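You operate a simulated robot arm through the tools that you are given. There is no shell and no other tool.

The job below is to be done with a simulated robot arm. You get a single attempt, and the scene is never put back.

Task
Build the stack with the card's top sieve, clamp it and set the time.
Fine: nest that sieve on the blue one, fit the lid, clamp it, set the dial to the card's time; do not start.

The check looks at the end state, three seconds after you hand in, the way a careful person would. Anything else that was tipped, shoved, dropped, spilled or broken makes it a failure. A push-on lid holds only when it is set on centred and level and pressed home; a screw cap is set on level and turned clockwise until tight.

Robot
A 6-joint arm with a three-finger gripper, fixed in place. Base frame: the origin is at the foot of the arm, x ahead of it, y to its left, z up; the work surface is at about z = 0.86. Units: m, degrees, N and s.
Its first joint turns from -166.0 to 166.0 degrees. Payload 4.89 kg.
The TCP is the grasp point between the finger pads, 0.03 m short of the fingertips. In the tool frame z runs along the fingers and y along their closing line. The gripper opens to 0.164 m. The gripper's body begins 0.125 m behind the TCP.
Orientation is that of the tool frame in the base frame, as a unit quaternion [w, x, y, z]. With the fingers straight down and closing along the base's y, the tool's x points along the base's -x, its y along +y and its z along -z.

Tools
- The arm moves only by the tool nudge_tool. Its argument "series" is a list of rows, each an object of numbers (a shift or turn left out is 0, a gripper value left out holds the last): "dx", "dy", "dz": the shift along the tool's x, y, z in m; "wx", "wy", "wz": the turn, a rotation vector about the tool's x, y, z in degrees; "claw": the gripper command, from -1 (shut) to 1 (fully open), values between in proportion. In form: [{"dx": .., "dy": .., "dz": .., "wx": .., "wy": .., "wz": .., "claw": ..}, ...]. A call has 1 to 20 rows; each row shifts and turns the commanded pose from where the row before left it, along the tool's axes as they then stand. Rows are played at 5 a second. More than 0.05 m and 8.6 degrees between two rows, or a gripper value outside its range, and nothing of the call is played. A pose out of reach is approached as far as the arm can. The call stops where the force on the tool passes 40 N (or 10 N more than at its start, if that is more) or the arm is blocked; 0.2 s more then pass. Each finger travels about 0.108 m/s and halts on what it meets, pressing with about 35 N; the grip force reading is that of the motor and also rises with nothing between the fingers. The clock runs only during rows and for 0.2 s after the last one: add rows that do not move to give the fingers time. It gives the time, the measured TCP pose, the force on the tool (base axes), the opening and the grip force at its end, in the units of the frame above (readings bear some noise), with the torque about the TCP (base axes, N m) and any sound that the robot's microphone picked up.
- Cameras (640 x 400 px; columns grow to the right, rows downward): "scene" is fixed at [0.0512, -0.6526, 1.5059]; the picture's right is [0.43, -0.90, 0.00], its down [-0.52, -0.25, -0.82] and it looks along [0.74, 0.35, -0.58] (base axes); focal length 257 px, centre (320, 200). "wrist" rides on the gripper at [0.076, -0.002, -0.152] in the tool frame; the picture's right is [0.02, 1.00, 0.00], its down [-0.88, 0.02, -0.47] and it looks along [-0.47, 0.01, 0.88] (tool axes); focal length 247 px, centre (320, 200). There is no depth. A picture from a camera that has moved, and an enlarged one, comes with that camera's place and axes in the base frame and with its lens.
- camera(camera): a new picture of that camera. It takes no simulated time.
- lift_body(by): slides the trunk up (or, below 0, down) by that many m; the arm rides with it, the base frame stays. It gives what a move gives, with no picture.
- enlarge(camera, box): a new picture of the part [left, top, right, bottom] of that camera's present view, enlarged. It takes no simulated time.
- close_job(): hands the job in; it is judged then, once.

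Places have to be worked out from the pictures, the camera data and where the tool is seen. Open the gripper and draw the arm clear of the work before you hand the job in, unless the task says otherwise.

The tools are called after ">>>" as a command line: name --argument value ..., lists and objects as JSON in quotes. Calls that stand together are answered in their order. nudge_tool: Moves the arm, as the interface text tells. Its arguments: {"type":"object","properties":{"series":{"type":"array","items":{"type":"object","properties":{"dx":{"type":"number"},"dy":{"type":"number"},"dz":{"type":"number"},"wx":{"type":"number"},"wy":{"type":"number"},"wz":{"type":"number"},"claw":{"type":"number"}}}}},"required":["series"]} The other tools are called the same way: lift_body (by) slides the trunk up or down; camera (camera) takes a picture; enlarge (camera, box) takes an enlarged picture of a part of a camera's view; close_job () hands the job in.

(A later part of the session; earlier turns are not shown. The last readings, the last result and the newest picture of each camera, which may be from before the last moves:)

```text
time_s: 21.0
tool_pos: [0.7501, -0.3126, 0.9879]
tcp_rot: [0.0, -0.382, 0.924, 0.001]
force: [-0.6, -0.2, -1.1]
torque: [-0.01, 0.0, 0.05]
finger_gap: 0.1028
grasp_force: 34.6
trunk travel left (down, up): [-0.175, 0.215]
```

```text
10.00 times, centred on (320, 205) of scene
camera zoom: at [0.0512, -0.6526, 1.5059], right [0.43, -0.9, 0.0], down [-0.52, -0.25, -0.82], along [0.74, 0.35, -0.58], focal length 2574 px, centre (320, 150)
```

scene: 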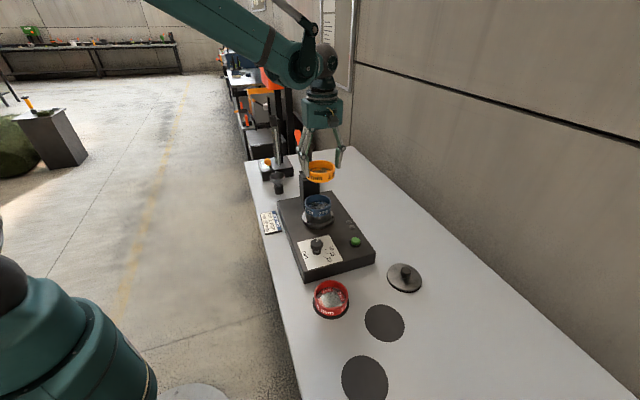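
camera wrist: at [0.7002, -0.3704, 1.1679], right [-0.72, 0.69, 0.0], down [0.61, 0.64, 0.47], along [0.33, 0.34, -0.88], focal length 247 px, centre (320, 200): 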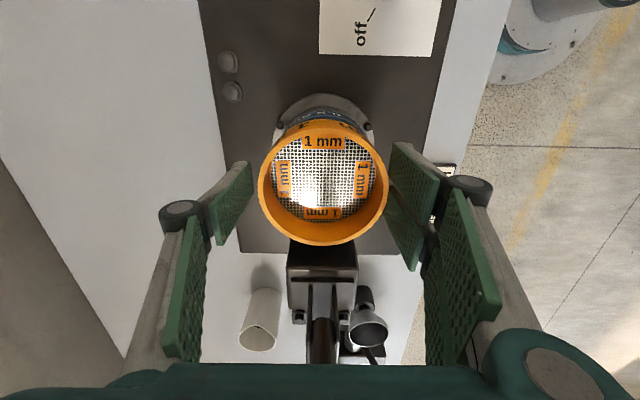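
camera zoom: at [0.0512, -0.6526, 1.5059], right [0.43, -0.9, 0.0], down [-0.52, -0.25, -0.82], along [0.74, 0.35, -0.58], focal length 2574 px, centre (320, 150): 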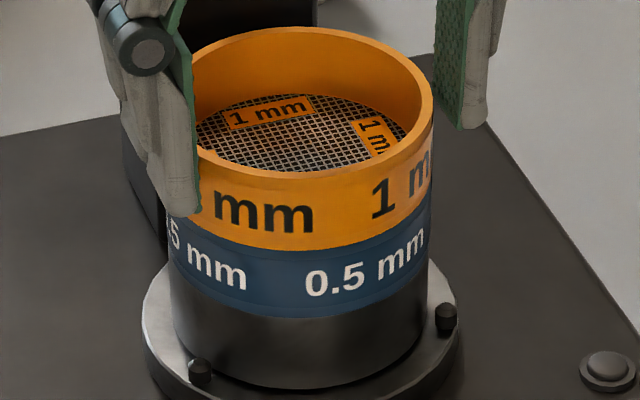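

The ring slipped up about 5 mm in the grip, and its top at z≈0.971 suggests it still sits on the rim. The remaining misalignment looks like about 0.8 mm on each axis, so I'll shift by that and lower again.

>>> nudge_tool --series '[{"dz": -0.0015}, {"dx": -0.0008, "dy": 0.0008}, {"dz": 0.0015}, {"dz": 0.001}, {}, {}]'

>>> enlarge --camera "wrist" --box '[260, 90, 390, 170]'

>>> enlarge --camera "scene" --box '[300, 185, 340, 225]'

```text
time_s: 22.4
tool_pos: [0.7493, -0.3123, 0.9863]
tcp_rot: [0.0, -0.383, 0.924, 0.0]
force: [1.0, -0.2, 8.2]
torque: [0.1, -0.06, -0.02]
finger_gap: 0.1031
grasp_force: 35.1
trunk travel left (down, up): [-0.175, 0.215]
```

```text
4.92 times, centred on (325, 130) of wrist
camera zoom: at [0.6979, -0.3671, 1.1399], right [-0.72, 0.69, 0.0], down [0.61, 0.64, 0.47], along [0.33, 0.34, -0.88], focal length 1216 px, centre (295, 545)
```

zoom: 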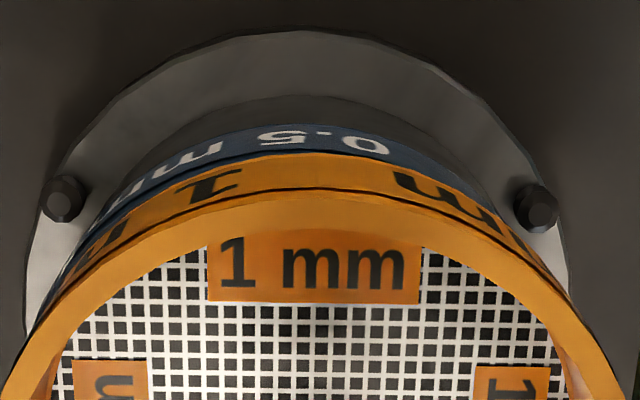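

```text
10.00 times, centred on (320, 205) of scene
camera zoom: at [0.0512, -0.6526, 1.5059], right [0.43, -0.9, 0.0], down [-0.52, -0.25, -0.82], along [0.74, 0.35, -0.58], focal length 2574 px, centre (320, 150)
```

zoom: 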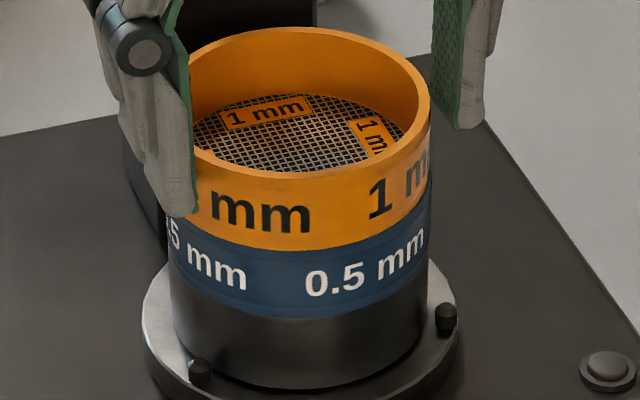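

The rims are now flush on both views, at 8 N. As a nesting test I'll nudge sideways 2 mm under light load: a nested skirt will resist, a ring merely sitting on top will slide.

>>> nudge_tool --series '[{"dz": -0.0005}, {"dy": -0.001}, {"dy": -0.001}, {}]'

>>> enlarge --camera "scene" --box '[300, 185, 340, 225]'

```text
time_s: 23.4
tool_pos: [0.7514, -0.3122, 0.9859]
tcp_rot: [0.0, -0.382, 0.924, 0.001]
force: [-1.9, 0.7, 4.0]
torque: [0.09, 0.11, 0.01]
finger_gap: 0.1029
grasp_force: 35.4
trunk travel left (down, up): [-0.175, 0.215]
```

```text
10.00 times, centred on (320, 205) of scene
camera zoom: at [0.0512, -0.6526, 1.5059], right [0.43, -0.9, 0.0], down [-0.52, -0.25, -0.82], along [0.74, 0.35, -0.58], focal length 2574 px, centre (320, 150)
```

zoom: 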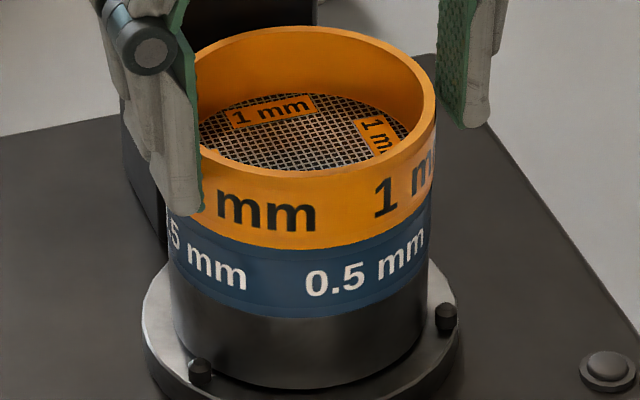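

It slides freely, so it isn't nested. I'll lift 35 mm and look closely at the underside of the orange and the rim of the blue to understand how they fit.

>>> nudge_tool --series '[{"dz": -0.015}, {"dz": -0.02}, {}]'

>>> enlarge --camera "scene" --box '[300, 165, 340, 195]'

>>> enlarge --camera "scene" --box '[300, 190, 340, 220]'

>>> enlarge --camera "scene" --box '[300, 270, 370, 330]'

>>> enlarge --camera "wrist" --box '[250, 80, 390, 170]'

```text
time_s: 24.2
tool_pos: [0.7501, -0.3119, 1.0214]
tcp_rot: [0.0, -0.382, 0.924, 0.0]
force: [-0.3, 0.2, -0.6]
torque: [-0.05, -0.02, -0.02]
finger_gap: 0.103
grasp_force: 35.0
trunk travel left (down, up): [-0.175, 0.215]
```

```text
13.33 times, centred on (320, 180) of scene
camera zoom: at [0.0512, -0.6526, 1.5059], right [0.43, -0.9, 0.0], down [-0.52, -0.25, -0.82], along [0.74, 0.35, -0.58], focal length 3432 px, centre (320, 467)
```

zoom: 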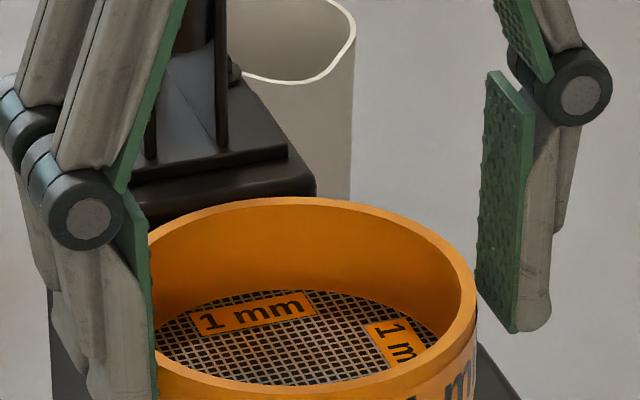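

```text
13.33 times, centred on (320, 205) of scene
camera zoom: at [0.0512, -0.6526, 1.5059], right [0.43, -0.9, 0.0], down [-0.52, -0.25, -0.82], along [0.74, 0.35, -0.58], focal length 3432 px, centre (320, 133)
```

zoom: 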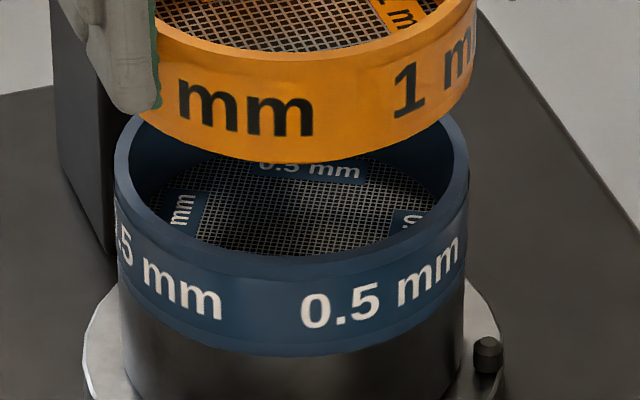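

```text
6.67 times, centred on (335, 300) of scene
camera zoom: at [0.0512, -0.6526, 1.5059], right [0.43, -0.9, 0.0], down [-0.52, -0.25, -0.82], along [0.74, 0.35, -0.58], focal length 1716 px, centre (220, -467)
```

zoom: 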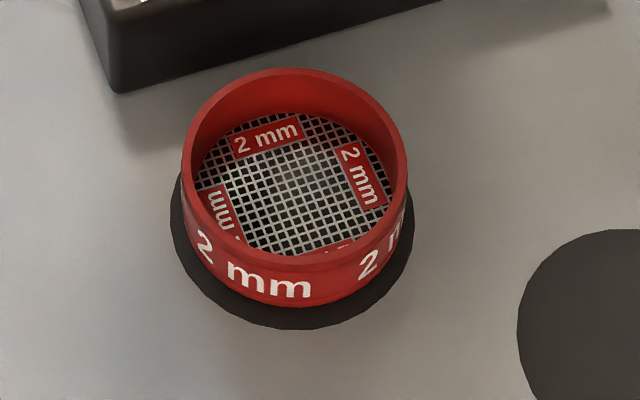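

```text
4.44 times, centred on (320, 125) of wrist
camera zoom: at [0.6986, -0.3688, 1.1752], right [-0.72, 0.69, 0.0], down [0.61, 0.64, 0.47], along [0.33, 0.34, -0.88], focal length 1098 px, centre (320, 533)
```

zoom: 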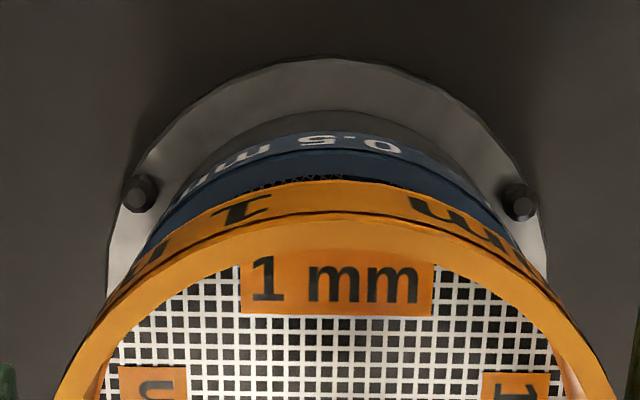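

Measurement suggests the orange collar bottom was floating about 4 mm above the blue rim, resting on its skirt. Best alignment is about 1 mm further towards +n, so I'll lower with a light preload and scan slowly across n. A captured skirt should show as side force.

>>> nudge_tool --series '[{"dz": 0.02}, {"dz": 0.012}, {"dz": 0.002}, {"dz": 0.0013}, {}, {"dy": 0.0005}, {"dy": 0.0005}, {"dy": 0.0005}, {}]'

>>> enlarge --camera "scene" --box '[300, 190, 340, 220]'

```text
time_s: 26.2
tool_pos: [0.7499, -0.3112, 0.9866]
tcp_rot: [-0.001, -0.383, 0.924, 0.0]
force: [2.6, -2.3, 7.8]
torque: [-0.09, -0.18, -0.04]
finger_gap: 0.1031
grasp_force: 35.7
trunk travel left (down, up): [-0.175, 0.215]
```

```text
13.33 times, centred on (320, 205) of scene
camera zoom: at [0.0512, -0.6526, 1.5059], right [0.43, -0.9, 0.0], down [-0.52, -0.25, -0.82], along [0.74, 0.35, -0.58], focal length 3432 px, centre (320, 133)
```

zoom: 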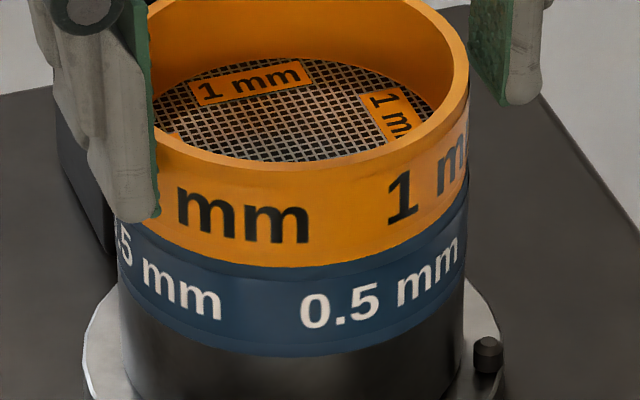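

The orange wall looks taller (about 33 mm) than the blue wall visible above the pan (about 26 mm). I'll lift again and zoom hard on the orange's bottom edge to find any step or skirt.

>>> nudge_tool --series '[{"dz": -0.015}, {"dz": -0.025}, {"dz": -0.02}, {}]'

>>> enlarge --camera "scene" --box '[305, 160, 345, 192]'

>>> enlarge --camera "scene" --box '[325, 172, 345, 190]'

>>> enlarge --camera "scene" --box '[297, 190, 341, 225]'

```text
time_s: 27.2
tool_pos: [0.7493, -0.312, 1.0471]
tcp_rot: [0.001, -0.383, 0.924, 0.0]
force: [-0.3, 0.4, -0.9]
torque: [-0.08, -0.05, 0.01]
finger_gap: 0.1031
grasp_force: 35.5
trunk travel left (down, up): [-0.175, 0.215]
```

```text
12.50 times, centred on (325, 176) of scene
camera zoom: at [0.0512, -0.6526, 1.5059], right [0.43, -0.9, 0.0], down [-0.52, -0.25, -0.82], along [0.74, 0.35, -0.58], focal length 3217 px, centre (258, 500)
```

zoom: 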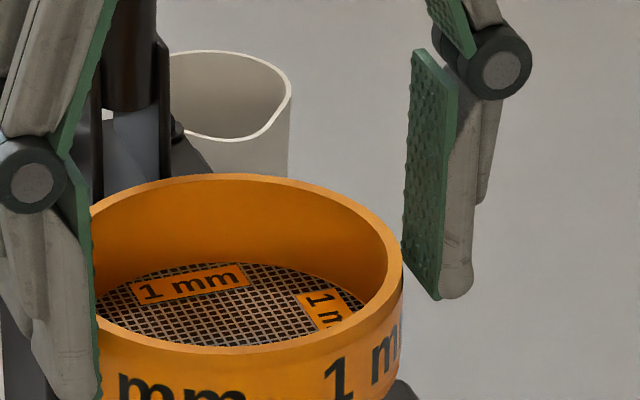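

```text
16.00 times, centred on (335, 181) of scene
camera zoom: at [0.0512, -0.6526, 1.5059], right [0.43, -0.9, 0.0], down [-0.52, -0.25, -0.82], along [0.74, 0.35, -0.58], focal length 4118 px, centre (80, 504)
```

zoom: 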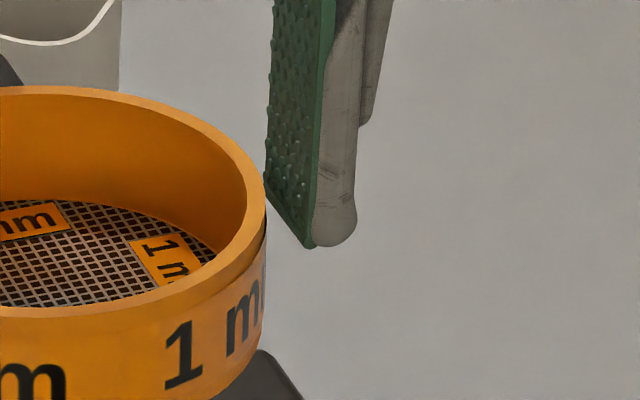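

```text
11.43 times, centred on (319, 208) of scene
camera zoom: at [0.0512, -0.6526, 1.5059], right [0.43, -0.9, 0.0], down [-0.52, -0.25, -0.82], along [0.74, 0.35, -0.58], focal length 2942 px, centre (331, 114)
```

zoom: 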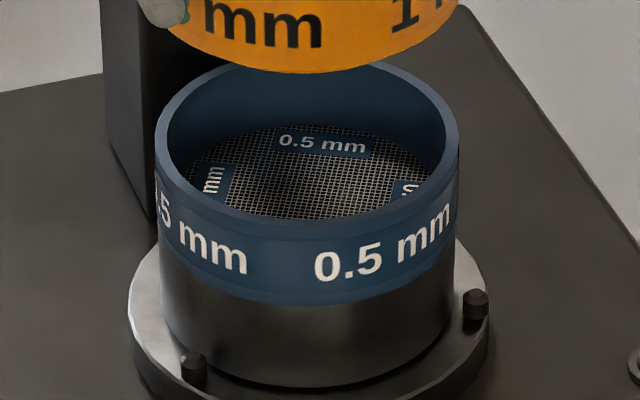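

>>> enlarge --camera "scene" --box '[303, 172, 343, 202]'

>>> enlarge --camera "scene" --box '[318, 182, 342, 200]'

>>> enlarge --camera "wrist" --box '[220, 100, 430, 260]'

```text
13.33 times, centred on (323, 187) of scene
camera zoom: at [0.0512, -0.6526, 1.5059], right [0.43, -0.9, 0.0], down [-0.52, -0.25, -0.82], along [0.74, 0.35, -0.58], focal length 3432 px, centre (280, 373)
```

zoom: 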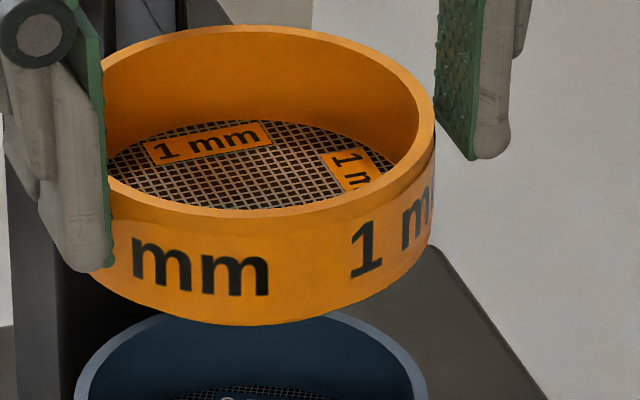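

```text
16.00 times, centred on (330, 191) of scene
camera zoom: at [0.0512, -0.6526, 1.5059], right [0.43, -0.9, 0.0], down [-0.52, -0.25, -0.82], along [0.74, 0.35, -0.58], focal length 4118 px, centre (160, 344)
```

zoom: 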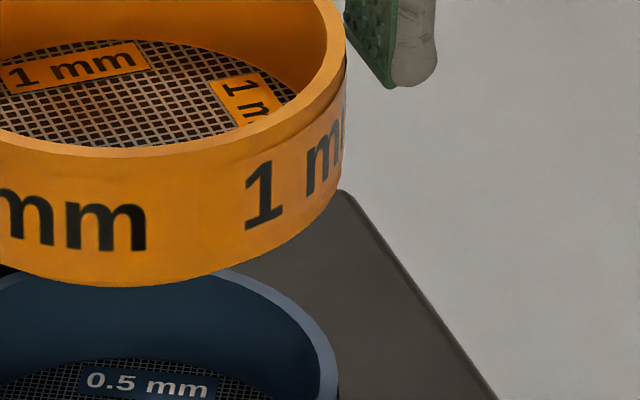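

```text
2.50 times, centred on (325, 180) of wrist
camera zoom: at [0.698, -0.3678, 1.2006], right [-0.72, 0.69, 0.0], down [0.61, 0.64, 0.47], along [0.33, 0.34, -0.88], focal length 617 px, centre (308, 250)
```

zoom: 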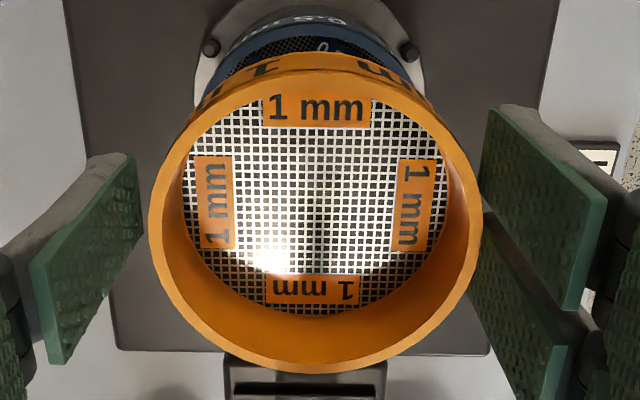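

>>> enlarge --camera "scene" --box '[320, 180, 336, 198]'

>>> enlarge --camera "scene" --box '[322, 194, 338, 212]'

>>> enlarge --camera "scene" --box '[312, 283, 352, 323]'

```text
16.00 times, centred on (328, 189) of scene
camera zoom: at [0.0512, -0.6526, 1.5059], right [0.43, -0.9, 0.0], down [-0.52, -0.25, -0.82], along [0.74, 0.35, -0.58], focal length 4118 px, centre (192, 376)
```

zoom: 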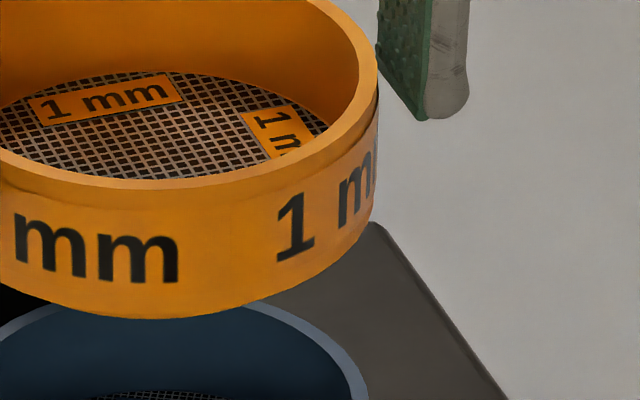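

```text
16.00 times, centred on (330, 203) of scene
camera zoom: at [0.0512, -0.6526, 1.5059], right [0.43, -0.9, 0.0], down [-0.52, -0.25, -0.82], along [0.74, 0.35, -0.58], focal length 4118 px, centre (160, 152)
```

zoom: 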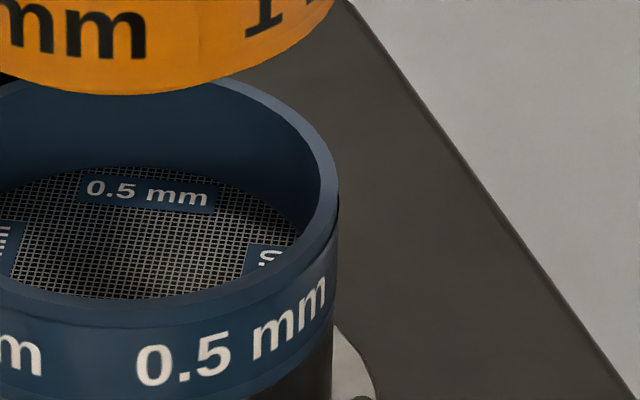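

```text
10.00 times, centred on (332, 303) of scene
camera zoom: at [0.0512, -0.6526, 1.5059], right [0.43, -0.9, 0.0], down [-0.52, -0.25, -0.82], along [0.74, 0.35, -0.58], focal length 2574 px, centre (200, -830)
```

zoom: 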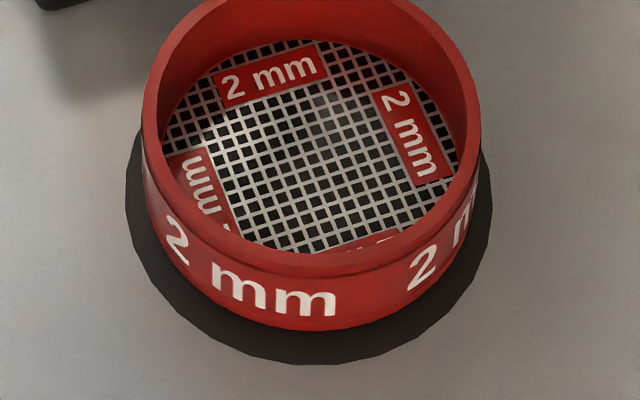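

>>> enlarge --camera "scene" --box '[318, 204, 342, 222]'

>>> enlarge --camera "scene" --box '[296, 200, 320, 218]'

>>> enlarge --camera "wrist" --box '[270, 95, 350, 145]'

```text
16.00 times, centred on (330, 213) of scene
camera zoom: at [0.0512, -0.6526, 1.5059], right [0.43, -0.9, 0.0], down [-0.52, -0.25, -0.82], along [0.74, 0.35, -0.58], focal length 4118 px, centre (160, -8)
```

zoom: 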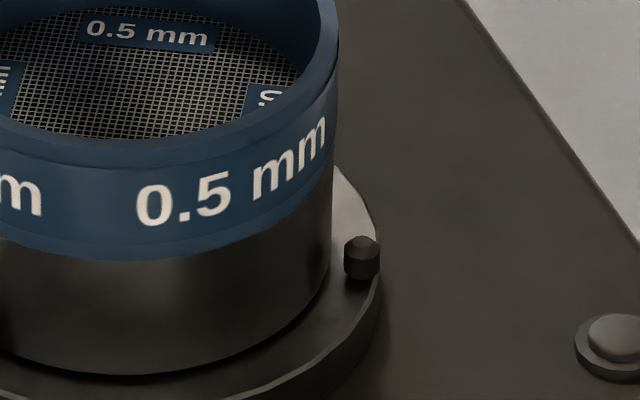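

```text
16.00 times, centred on (308, 209) of scene
camera zoom: at [0.0512, -0.6526, 1.5059], right [0.43, -0.9, 0.0], down [-0.52, -0.25, -0.82], along [0.74, 0.35, -0.58], focal length 4118 px, centre (512, 56)
```

zoom: 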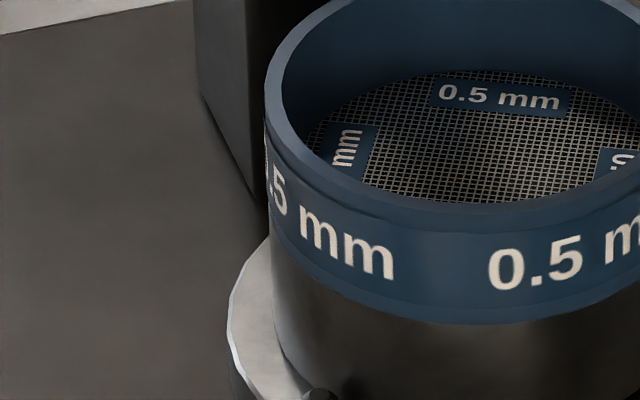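

```text
8.00 times, centred on (310, 120) of wrist
camera zoom: at [0.698, -0.3678, 1.2006], right [-0.72, 0.69, 0.0], down [0.61, 0.64, 0.47], along [0.33, 0.34, -0.88], focal length 1976 px, centre (400, 840)
```

zoom: 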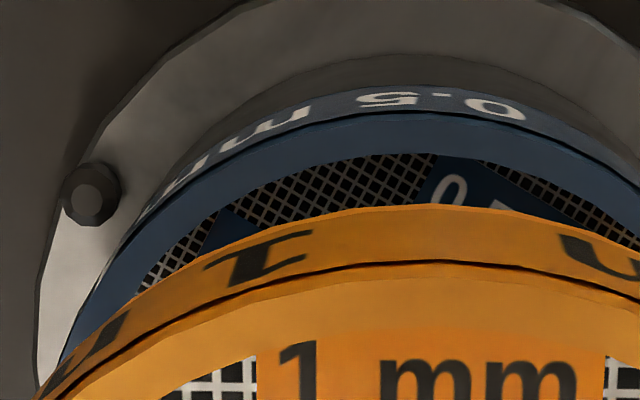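

On closer reading of the blue's rim band, the orange wall was actually flush on the blue rim in the last contact, with no gap. I'll lower at this aligned spot to light contact, release slightly, and inspect how it sits.

>>> nudge_tool --series '[{"dz": 0.03}, {"dz": 0.022}, {"dz": 0.005}, {"dz": 0.0025}, {}, {"claw": 0.3}, {"claw": 0.4}, {}, {}]'

>>> enlarge --camera "scene" --box '[300, 185, 340, 225]'

>>> enlarge --camera "wrist" --box '[260, 90, 390, 170]'

```text
time_s: 29.2
tool_pos: [0.7495, -0.3115, 0.9876]
tcp_rot: [-0.001, -0.383, 0.924, 0.0]
force: [0.8, -0.3, 0.2]
torque: [-0.02, -0.01, -0.01]
finger_gap: 0.1149
grasp_force: 0.1
trunk travel left (down, up): [-0.175, 0.215]
```

```text
10.00 times, centred on (320, 205) of scene
camera zoom: at [0.0512, -0.6526, 1.5059], right [0.43, -0.9, 0.0], down [-0.52, -0.25, -0.82], along [0.74, 0.35, -0.58], focal length 2574 px, centre (320, 150)
```

zoom: 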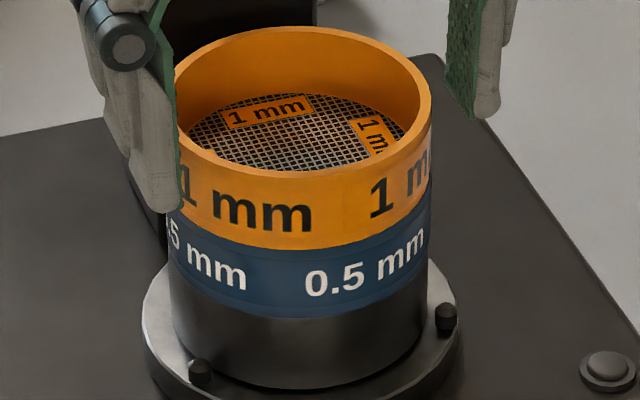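

```text
4.92 times, centred on (325, 130) of wrist
camera zoom: at [0.6985, -0.3673, 1.1407], right [-0.72, 0.69, 0.0], down [0.61, 0.64, 0.47], along [0.33, 0.34, -0.88], focal length 1216 px, centre (295, 545)
```

zoom: 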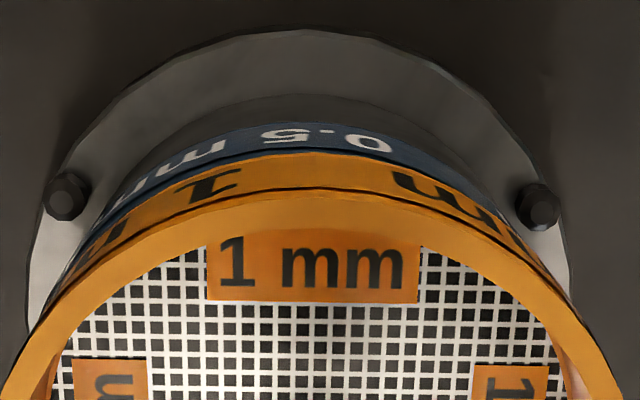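

The sieve stays put on release. I'll open a little more and rise to inspect it unobstructed.

>>> nudge_tool --series '[{"claw": 0.5}, {"dz": -0.02}, {"dz": -0.03}, {"dz": -0.03}, {}]'

>>> enlarge --camera "scene" --box '[298, 180, 338, 210]'

>>> enlarge --camera "scene" --box '[298, 192, 338, 222]'

>>> enlarge --camera "wrist" --box '[240, 80, 400, 200]'

```text
time_s: 30.4
tool_pos: [0.7493, -0.3122, 1.0682]
tcp_rot: [0.001, -0.383, 0.924, 0.0]
force: [-0.2, -0.6, -0.6]
torque: [-0.03, -0.03, -0.01]
finger_gap: 0.1228
grasp_force: 0.0
trunk travel left (down, up): [-0.175, 0.215]
```

```text
13.33 times, centred on (318, 195) of scene
camera zoom: at [0.0512, -0.6526, 1.5059], right [0.43, -0.9, 0.0], down [-0.52, -0.25, -0.82], along [0.74, 0.35, -0.58], focal length 3432 px, centre (347, 267)
```

zoom: 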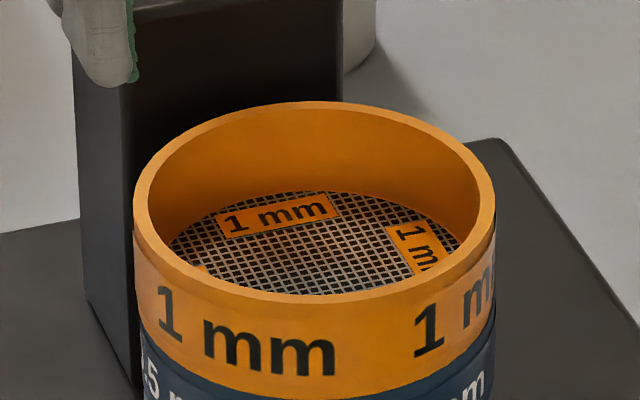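

```text
13.33 times, centred on (318, 207) of scene
camera zoom: at [0.0512, -0.6526, 1.5059], right [0.43, -0.9, 0.0], down [-0.52, -0.25, -0.82], along [0.74, 0.35, -0.58], focal length 3432 px, centre (347, 107)
```

zoom: 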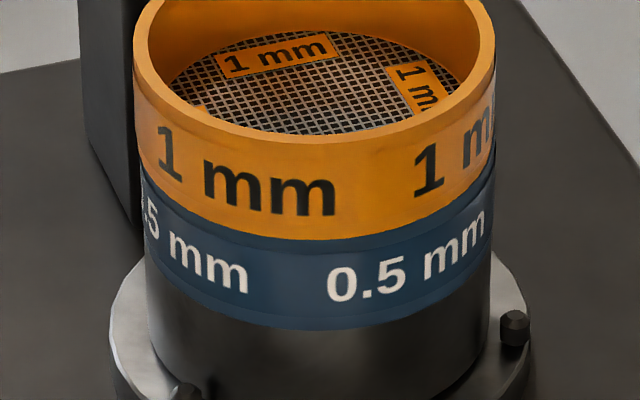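

```text
3.33 times, centred on (320, 140) of wrist
camera zoom: at [0.6985, -0.3671, 1.2216], right [-0.72, 0.69, 0.0], down [0.61, 0.64, 0.47], along [0.33, 0.34, -0.88], focal length 823 px, centre (320, 400)
```

zoom: 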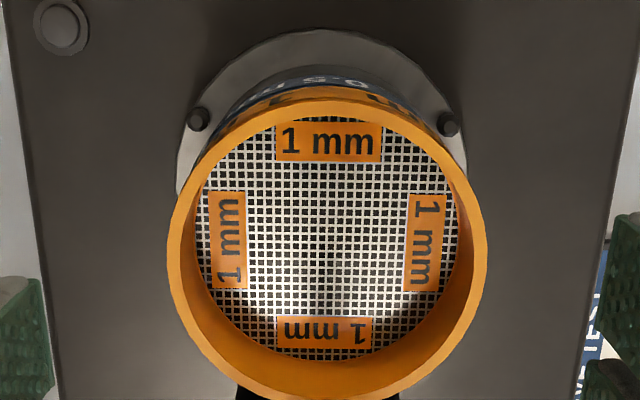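

The orange sits coaxial to about 1 mm. Now a clearer nesting test: I'll regrip, take the vertical load off, and move sideways further. If it is nested, the side force must rise.

>>> nudge_tool --series '[{"dx": -0.004}, {"dz": 0.03}, {"dz": 0.03}, {"dz": 0.0197}, {}, {"claw": -0.2}, {}, {}]'

>>> nudge_tool --series '[{"dy": -0.001}, {"dy": -0.001}, {}]'

>>> nudge_tool --series '[{"dy": -0.001}, {}]'

```text
time_s: 32.2
tool_pos: [0.7525, -0.3092, 0.9871]
tcp_rot: [0.0, -0.383, 0.924, 0.0]
force: [0.1, -0.2, 0.2]
torque: [-0.02, -0.01, 0.03]
finger_gap: 0.1032
grasp_force: 35.0
trunk travel left (down, up): [-0.175, 0.215]
```

```text
time_s: 33.0
tool_pos: [0.754, -0.3114, 0.9881]
tcp_rot: [0.0, -0.383, 0.924, 0.001]
force: [0.3, 0.3, 0.2]
torque: [-0.02, 0.0, -0.02]
finger_gap: 0.1029
grasp_force: 34.4
trunk travel left (down, up): [-0.175, 0.215]
```

```text
time_s: 33.6
tool_pos: [0.7548, -0.3107, 0.9878]
tcp_rot: [0.0, -0.383, 0.924, 0.0]
force: [0.0, 0.0, -0.3]
torque: [-0.08, -0.05, -0.02]
finger_gap: 0.1031
grasp_force: 34.8
trunk travel left (down, up): [-0.175, 0.215]
```

There is no side force, so it is definitely not nested and slides freely. I'll add a light preload and sweep back across n in small steps, watching for the skirt to be captured.

>>> nudge_tool --series '[{"dz": 0.0012}, {}, {"dy": 0.0005}, {"dy": 0.0005}, {"dy": 0.0005}, {}]'

>>> nudge_tool --series '[{"dy": 0.0005}, {"dy": 0.0005}, {}]'

>>> nudge_tool --series '[{"dy": 0.0005}, {"dy": 0.0005}, {}]'

>>> nudge_tool --series '[{"dy": 0.0005}, {"dy": 0.0005}, {}]'

```text
time_s: 35.0
tool_pos: [0.7544, -0.3103, 0.9878]
tcp_rot: [0.0, -0.382, 0.924, 0.0]
force: [6.3, -8.3, 25.0]
torque: [-0.28, -0.36, -0.03]
finger_gap: 0.103
grasp_force: 34.8
trunk travel left (down, up): [-0.175, 0.215]
```

```text
time_s: 35.8
tool_pos: [0.7523, -0.3102, 0.9869]
tcp_rot: [0.0, -0.383, 0.924, 0.0]
force: [4.3, -6.7, 22.7]
torque: [-0.17, -0.17, -0.03]
finger_gap: 0.103
grasp_force: 34.9
trunk travel left (down, up): [-0.175, 0.215]
```

```text
time_s: 36.6
tool_pos: [0.7525, -0.3094, 0.9863]
tcp_rot: [0.0, -0.383, 0.924, 0.0]
force: [5.0, -5.6, 18.7]
torque: [-0.2, -0.08, -0.02]
finger_gap: 0.103
grasp_force: 34.7
trunk travel left (down, up): [-0.175, 0.215]
```

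```text
time_s: 37.4
tool_pos: [0.7521, -0.308, 0.9857]
tcp_rot: [0.0, -0.382, 0.924, 0.0]
force: [6.5, -3.8, 21.7]
torque: [-0.07, -0.13, 0.0]
finger_gap: 0.103
grasp_force: 35.0
trunk travel left (down, up): [-0.175, 0.215]
```

No capture along this line. Revisiting the pictures, the better estimate is n about 3 mm back towards −n and e about 0.5–2.5 mm towards the clamp, so I'll move there with a lighter preload and sweep along e.

>>> nudge_tool --series '[{"dz": -0.0015}, {"dy": -0.003}, {"dz": 0.0009}, {}, {"dx": -0.0005}, {}]'

>>> nudge_tool --series '[{"dx": -0.0005}, {"dx": -0.0005}, {}]'

>>> nudge_tool --series '[{"dx": -0.0005}, {"dx": -0.0005}, {}]'

>>> enlarge --camera "scene" --box '[298, 192, 338, 222]'

>>> enlarge --camera "wrist" --box '[260, 90, 390, 170]'

```text
time_s: 38.8
tool_pos: [0.7545, -0.3114, 0.9877]
tcp_rot: [0.0, -0.383, 0.924, -0.001]
force: [-0.9, -0.4, 1.1]
torque: [0.07, 0.03, 0.05]
finger_gap: 0.1029
grasp_force: 35.6
trunk travel left (down, up): [-0.175, 0.215]
```

```text
time_s: 39.6
tool_pos: [0.7557, -0.3084, 0.987]
tcp_rot: [0.0, -0.382, 0.924, 0.0]
force: [-0.9, -1.0, 3.9]
torque: [0.14, 0.06, 0.08]
finger_gap: 0.103
grasp_force: 35.1
trunk travel left (down, up): [-0.175, 0.215]
```

```text
time_s: 40.4
tool_pos: [0.756, -0.3084, 0.9863]
tcp_rot: [-0.001, -0.383, 0.924, -0.001]
force: [-0.3, -0.1, 0.1]
torque: [-0.02, 0.03, -0.01]
finger_gap: 0.1029
grasp_force: 34.7
trunk travel left (down, up): [-0.175, 0.215]
```

```text
13.33 times, centred on (318, 207) of scene
camera zoom: at [0.0512, -0.6526, 1.5059], right [0.43, -0.9, 0.0], down [-0.52, -0.25, -0.82], along [0.74, 0.35, -0.58], focal length 3432 px, centre (347, 107)
```

zoom: 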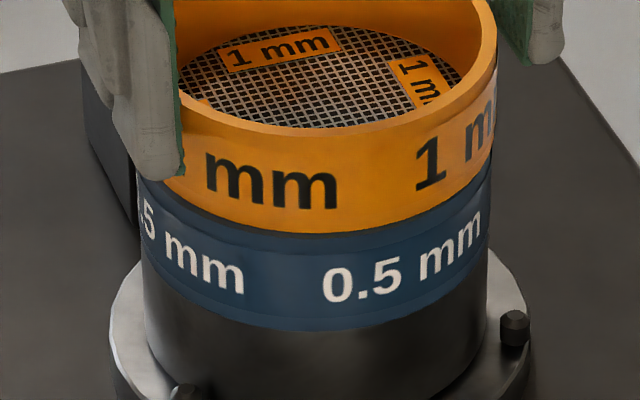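

```text
4.92 times, centred on (325, 130) of wrist
camera zoom: at [0.7042, -0.364, 1.14], right [-0.72, 0.69, 0.0], down [0.61, 0.64, 0.47], along [0.33, 0.34, -0.88], focal length 1216 px, centre (295, 545)
```

zoom: 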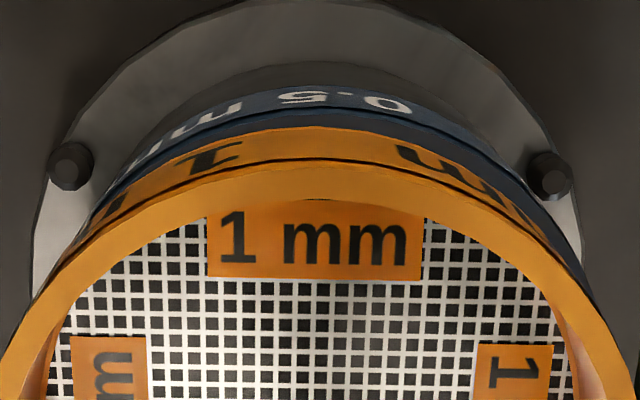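

The force dropped to zero at e≈+2.5 mm, which might be the start of capture. I'll press 1 mm lower to see whether it yields more depth than before.

>>> nudge_tool --series '[{"dz": 0.0008}, {}, {}]'

```text
time_s: 41.2
tool_pos: [0.7557, -0.3078, 0.9857]
tcp_rot: [0.0, -0.382, 0.924, 0.0]
force: [3.4, 0.4, 13.9]
torque: [0.35, 0.14, -0.04]
finger_gap: 0.1031
grasp_force: 35.0
trunk travel left (down, up): [-0.175, 0.215]
```

The reaction is now on the +n side only, which suggests the rest of the skirt is inside and the sieve should move towards −n. I'll ease off and step that way.

>>> nudge_tool --series '[{"dz": -0.0003}, {"dy": -0.0005}, {"dy": -0.0005}, {}]'

>>> nudge_tool --series '[{"dy": -0.0005}, {"dy": -0.0005}, {}]'

```text
time_s: 42.2
tool_pos: [0.7572, -0.3094, 0.987]
tcp_rot: [0.0, -0.383, 0.924, 0.0]
force: [-2.8, 2.1, 5.0]
torque: [0.33, 0.14, 0.05]
finger_gap: 0.1029
grasp_force: 35.4
trunk travel left (down, up): [-0.175, 0.215]
```

```text
time_s: 43.0
tool_pos: [0.7572, -0.31, 0.9874]
tcp_rot: [0.0, -0.383, 0.924, 0.0]
force: [-0.6, 1.1, 0.8]
torque: [0.1, 0.05, 0.01]
finger_gap: 0.1029
grasp_force: 34.9
trunk travel left (down, up): [-0.175, 0.215]
```

The contact is now only at the far +n edge and the load is vanishing as I move −n. I'll keep going with a bit more preload.

>>> nudge_tool --series '[{"dz": 0.0006}, {}, {}]'

>>> nudge_tool --series '[{"dy": -0.0005}, {"dy": -0.0005}, {}]'

>>> enlarge --camera "scene" --box '[298, 192, 338, 222]'

>>> enlarge --camera "wrist" --box '[220, 90, 430, 250]'

```text
time_s: 43.8
tool_pos: [0.7585, -0.3096, 0.9877]
tcp_rot: [0.0, -0.382, 0.924, 0.0]
force: [1.8, -0.7, 14.9]
torque: [0.36, 0.04, 0.0]
finger_gap: 0.1034
grasp_force: 34.5
trunk travel left (down, up): [-0.175, 0.215]
```

```text
time_s: 44.6
tool_pos: [0.7571, -0.3091, 0.9868]
tcp_rot: [0.0, -0.383, 0.924, 0.0]
force: [-5.9, 5.2, 16.4]
torque: [0.78, 0.51, 0.02]
finger_gap: 0.1028
grasp_force: 34.8
trunk travel left (down, up): [-0.175, 0.215]
```

```text
13.33 times, centred on (318, 207) of scene
camera zoom: at [0.0512, -0.6526, 1.5059], right [0.43, -0.9, 0.0], down [-0.52, -0.25, -0.82], along [0.74, 0.35, -0.58], focal length 3432 px, centre (347, 107)
```

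zoom: 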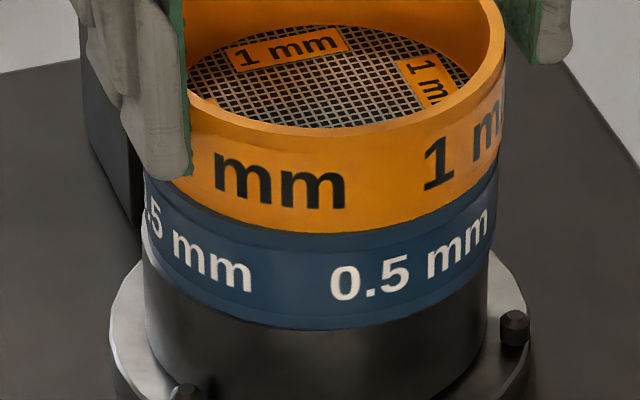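

```text
2.50 times, centred on (325, 170) of wrist
camera zoom: at [0.7056, -0.3658, 1.1396], right [-0.72, 0.69, 0.0], down [0.61, 0.64, 0.47], along [0.33, 0.34, -0.88], focal length 617 px, centre (308, 275)
```

zoom: 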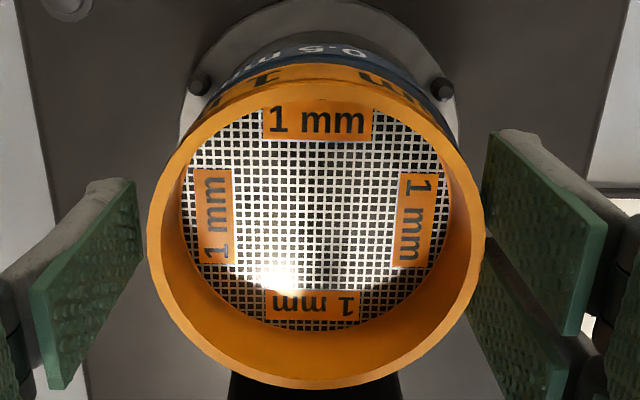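

The blue sieve has some play and is being dragged along, so I must stop pushing sideways. I'll lift the orange clear and check the blue's state.

>>> nudge_tool --series '[{"dz": -0.005}, {"dz": -0.02}, {"dz": -0.04}, {"dz": -0.04}, {}]'

>>> enlarge --camera "scene" --box '[294, 188, 342, 224]'

>>> enlarge --camera "scene" --box '[303, 150, 351, 186]'

```text
time_s: 45.8
tool_pos: [0.758, -0.3107, 1.0915]
tcp_rot: [0.001, -0.382, 0.924, 0.0]
force: [-0.3, -1.3, -0.9]
torque: [-0.08, -0.03, 0.03]
finger_gap: 0.1032
grasp_force: 35.1
trunk travel left (down, up): [-0.175, 0.215]
```

```text
11.11 times, centred on (318, 206) of scene
camera zoom: at [0.0512, -0.6526, 1.5059], right [0.43, -0.9, 0.0], down [-0.52, -0.25, -0.82], along [0.74, 0.35, -0.58], focal length 2860 px, centre (342, 133)
```

zoom: 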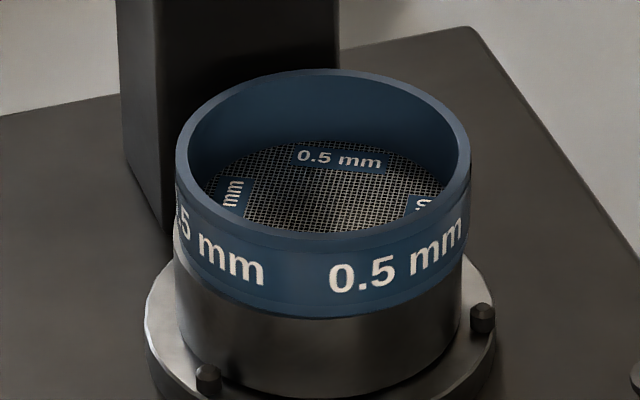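

```text
11.11 times, centred on (327, 168) of scene
camera zoom: at [0.0512, -0.6526, 1.5059], right [0.43, -0.9, 0.0], down [-0.52, -0.25, -0.82], along [0.74, 0.35, -0.58], focal length 2860 px, centre (242, 556)
```

zoom: 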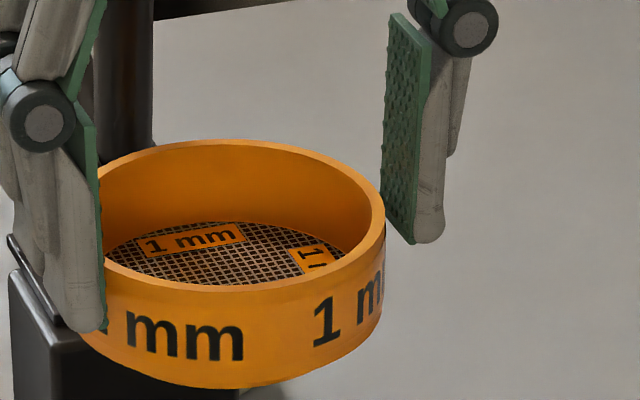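

Judging from heights, the orange top sat about 31 mm above the blue top, equal to the blue's own collar height. So it may in fact have been nested with generous play, dragging the blue along. I'll check the blue's position relative to the held orange from the wrist before setting it down again.

>>> enlarge --camera "wrist" --box '[220, 60, 430, 260]'

>>> enlarge --camera "wrist" --box '[265, 70, 385, 150]'

>>> enlarge --camera "scene" --box '[306, 203, 336, 221]'

```text
2.00 times, centred on (325, 160) of wrist
camera zoom: at [0.7062, -0.3662, 1.2448], right [-0.72, 0.69, 0.0], down [0.61, 0.64, 0.47], along [0.33, 0.34, -0.88], focal length 494 px, centre (310, 280)
```

zoom: 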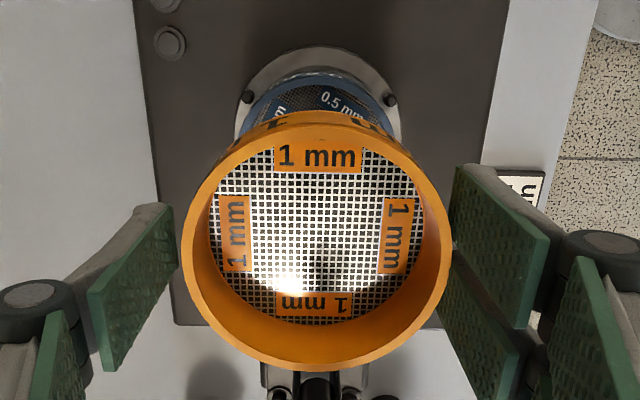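

```text
5.00 times, centred on (325, 110) of wrist
camera zoom: at [0.7062, -0.3662, 1.2448], right [-0.72, 0.69, 0.0], down [0.61, 0.64, 0.47], along [0.33, 0.34, -0.88], focal length 1235 px, centre (295, 650)
```

zoom: 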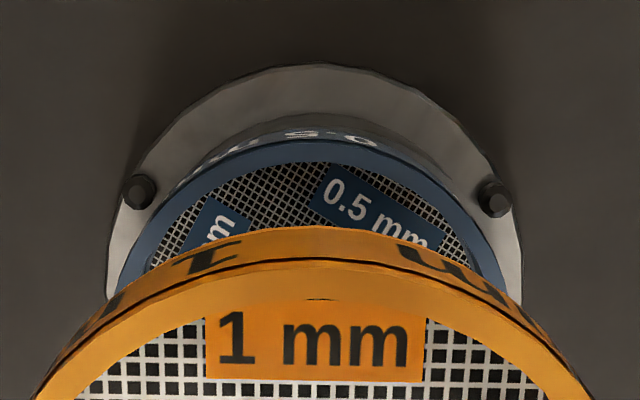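

```text
16.00 times, centred on (321, 212) of scene
camera zoom: at [0.0512, -0.6526, 1.5059], right [0.43, -0.9, 0.0], down [-0.52, -0.25, -0.82], along [0.74, 0.35, -0.58], focal length 4118 px, centre (304, 8)
```

zoom: 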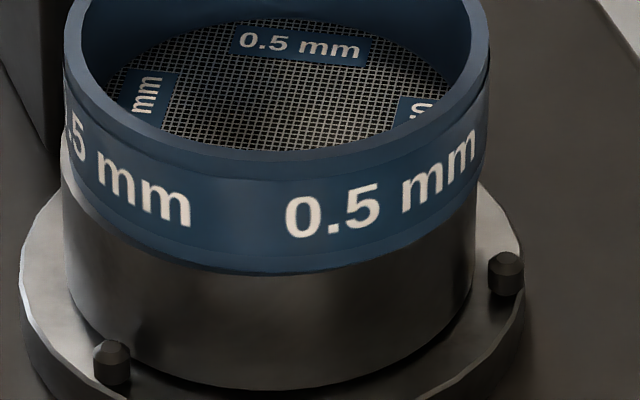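

Correcting my rim readings, the orange is about 1.3 mm too far towards the clamp and about 2 mm too far to −n relative to the blue. I'll shift by that and lower to just above contact, then compare.

>>> nudge_tool --series '[{"dx": 0.0013, "dy": 0.0022}, {"dz": 0.04}, {"dz": 0.04}, {"dz": 0.014}, {}, {}]'

>>> enlarge --camera "scene" --box '[304, 196, 334, 214]'

>>> enlarge --camera "wrist" --box '[265, 80, 385, 160]'

```text
time_s: 47.2
tool_pos: [0.7562, -0.3104, 0.9975]
tcp_rot: [0.0, -0.383, 0.924, 0.001]
force: [-0.7, -0.2, -0.8]
torque: [0.0, -0.02, -0.02]
finger_gap: 0.1029
grasp_force: 35.0
trunk travel left (down, up): [-0.175, 0.215]
```

```text
16.00 times, centred on (319, 205) of scene
camera zoom: at [0.0512, -0.6526, 1.5059], right [0.43, -0.9, 0.0], down [-0.52, -0.25, -0.82], along [0.74, 0.35, -0.58], focal length 4118 px, centre (336, 120)
```

zoom: 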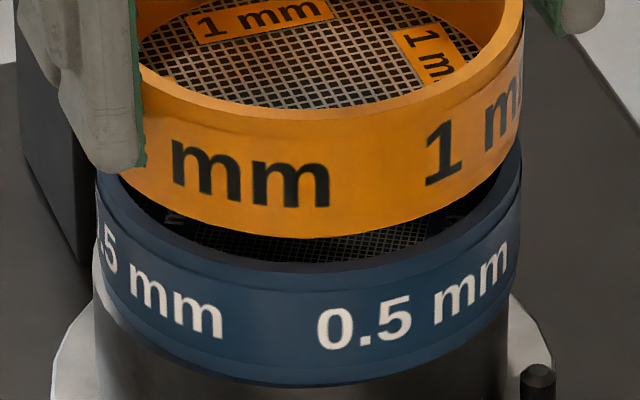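

```text
5.00 times, centred on (325, 120) of wrist
camera zoom: at [0.7045, -0.3652, 1.15], right [-0.72, 0.69, 0.0], down [0.61, 0.64, 0.47], along [0.33, 0.34, -0.88], focal length 1235 px, centre (295, 600)
```

zoom: 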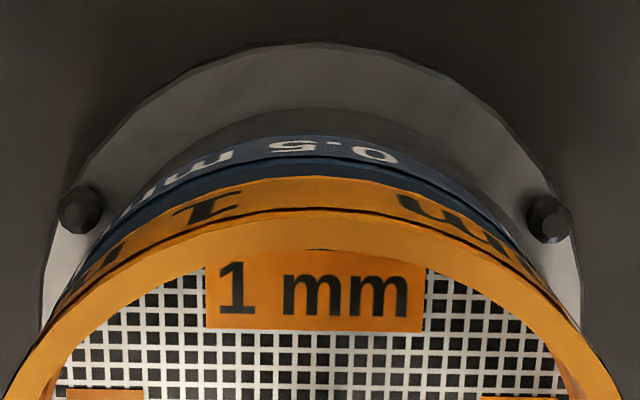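

It looks well aligned: within about 0.7 mm laterally, and about 1 mm too far towards the clamp. I'll trim 0.8 mm and lower to contact.

>>> nudge_tool --series '[{"dx": 0.0008}, {"dz": 0.004}, {"dz": 0.003}, {"dz": 0.0015}, {}, {}]'

>>> nudge_tool --series '[{"dz": 0.0008}, {}, {}]'

>>> enlarge --camera "scene" --box '[304, 196, 334, 214]'

>>> enlarge --camera "wrist" --box '[265, 80, 385, 160]'

```text
time_s: 48.6
tool_pos: [0.7543, -0.3111, 0.9877]
tcp_rot: [-0.001, -0.383, 0.924, 0.0]
force: [0.5, 0.9, -1.2]
torque: [-0.04, 0.0, 0.01]
finger_gap: 0.1029
grasp_force: 35.2
trunk travel left (down, up): [-0.175, 0.215]
```

```text
time_s: 49.4
tool_pos: [0.7555, -0.3112, 0.9878]
tcp_rot: [-0.001, -0.383, 0.924, 0.0]
force: [-0.3, 0.6, -1.7]
torque: [0.0, 0.03, 0.0]
finger_gap: 0.1029
grasp_force: 34.8
trunk travel left (down, up): [-0.175, 0.215]
```

```text
16.00 times, centred on (319, 205) of scene
camera zoom: at [0.0512, -0.6526, 1.5059], right [0.43, -0.9, 0.0], down [-0.52, -0.25, -0.82], along [0.74, 0.35, -0.58], focal length 4118 px, centre (336, 120)
```

zoom: 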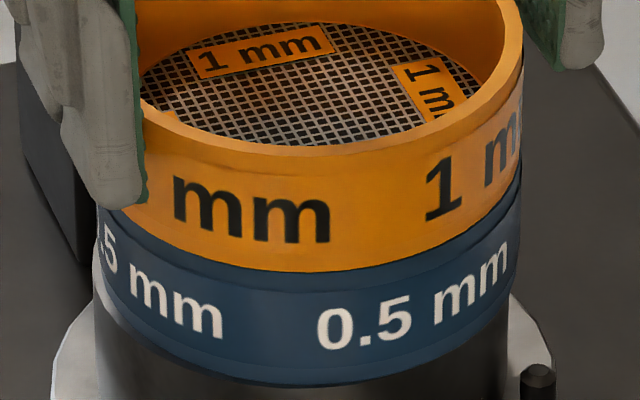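

```text
5.00 times, centred on (325, 120) of wrist
camera zoom: at [0.7036, -0.3658, 1.1408], right [-0.72, 0.69, 0.0], down [0.61, 0.64, 0.47], along [0.33, 0.34, -0.88], focal length 1235 px, centre (295, 600)
```

zoom: 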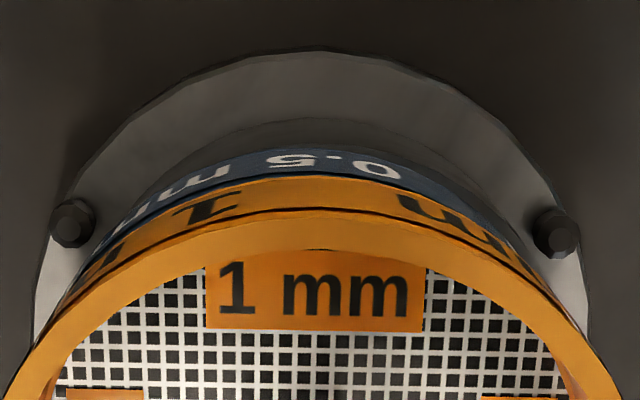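

Still no contact at this height, so I'll continue down in 0.8 mm steps.

>>> nudge_tool --series '[{"dz": 0.0008}, {}, {}]'

>>> nudge_tool --series '[{"dz": 0.0008}, {}, {}]'

>>> nudge_tool --series '[{"dz": 0.0008}, {}, {}]'

```text
time_s: 50.2
tool_pos: [0.7546, -0.3115, 0.9859]
tcp_rot: [0.0, -0.382, 0.924, 0.0]
force: [0.4, 0.0, -1.3]
torque: [0.01, 0.01, -0.01]
finger_gap: 0.1029
grasp_force: 35.0
trunk travel left (down, up): [-0.175, 0.215]
```

```text
time_s: 51.0
tool_pos: [0.7559, -0.3097, 0.9868]
tcp_rot: [0.0, -0.383, 0.924, -0.001]
force: [0.9, 1.3, 10.3]
torque: [0.27, -0.03, 0.0]
finger_gap: 0.1031
grasp_force: 35.0
trunk travel left (down, up): [-0.175, 0.215]
```

```text
time_s: 51.8
tool_pos: [0.756, -0.3116, 0.986]
tcp_rot: [0.001, -0.382, 0.924, -0.001]
force: [5.6, -1.4, 26.0]
torque: [0.03, -0.28, 0.01]
finger_gap: 0.1032
grasp_force: 34.8
trunk travel left (down, up): [-0.175, 0.215]
```

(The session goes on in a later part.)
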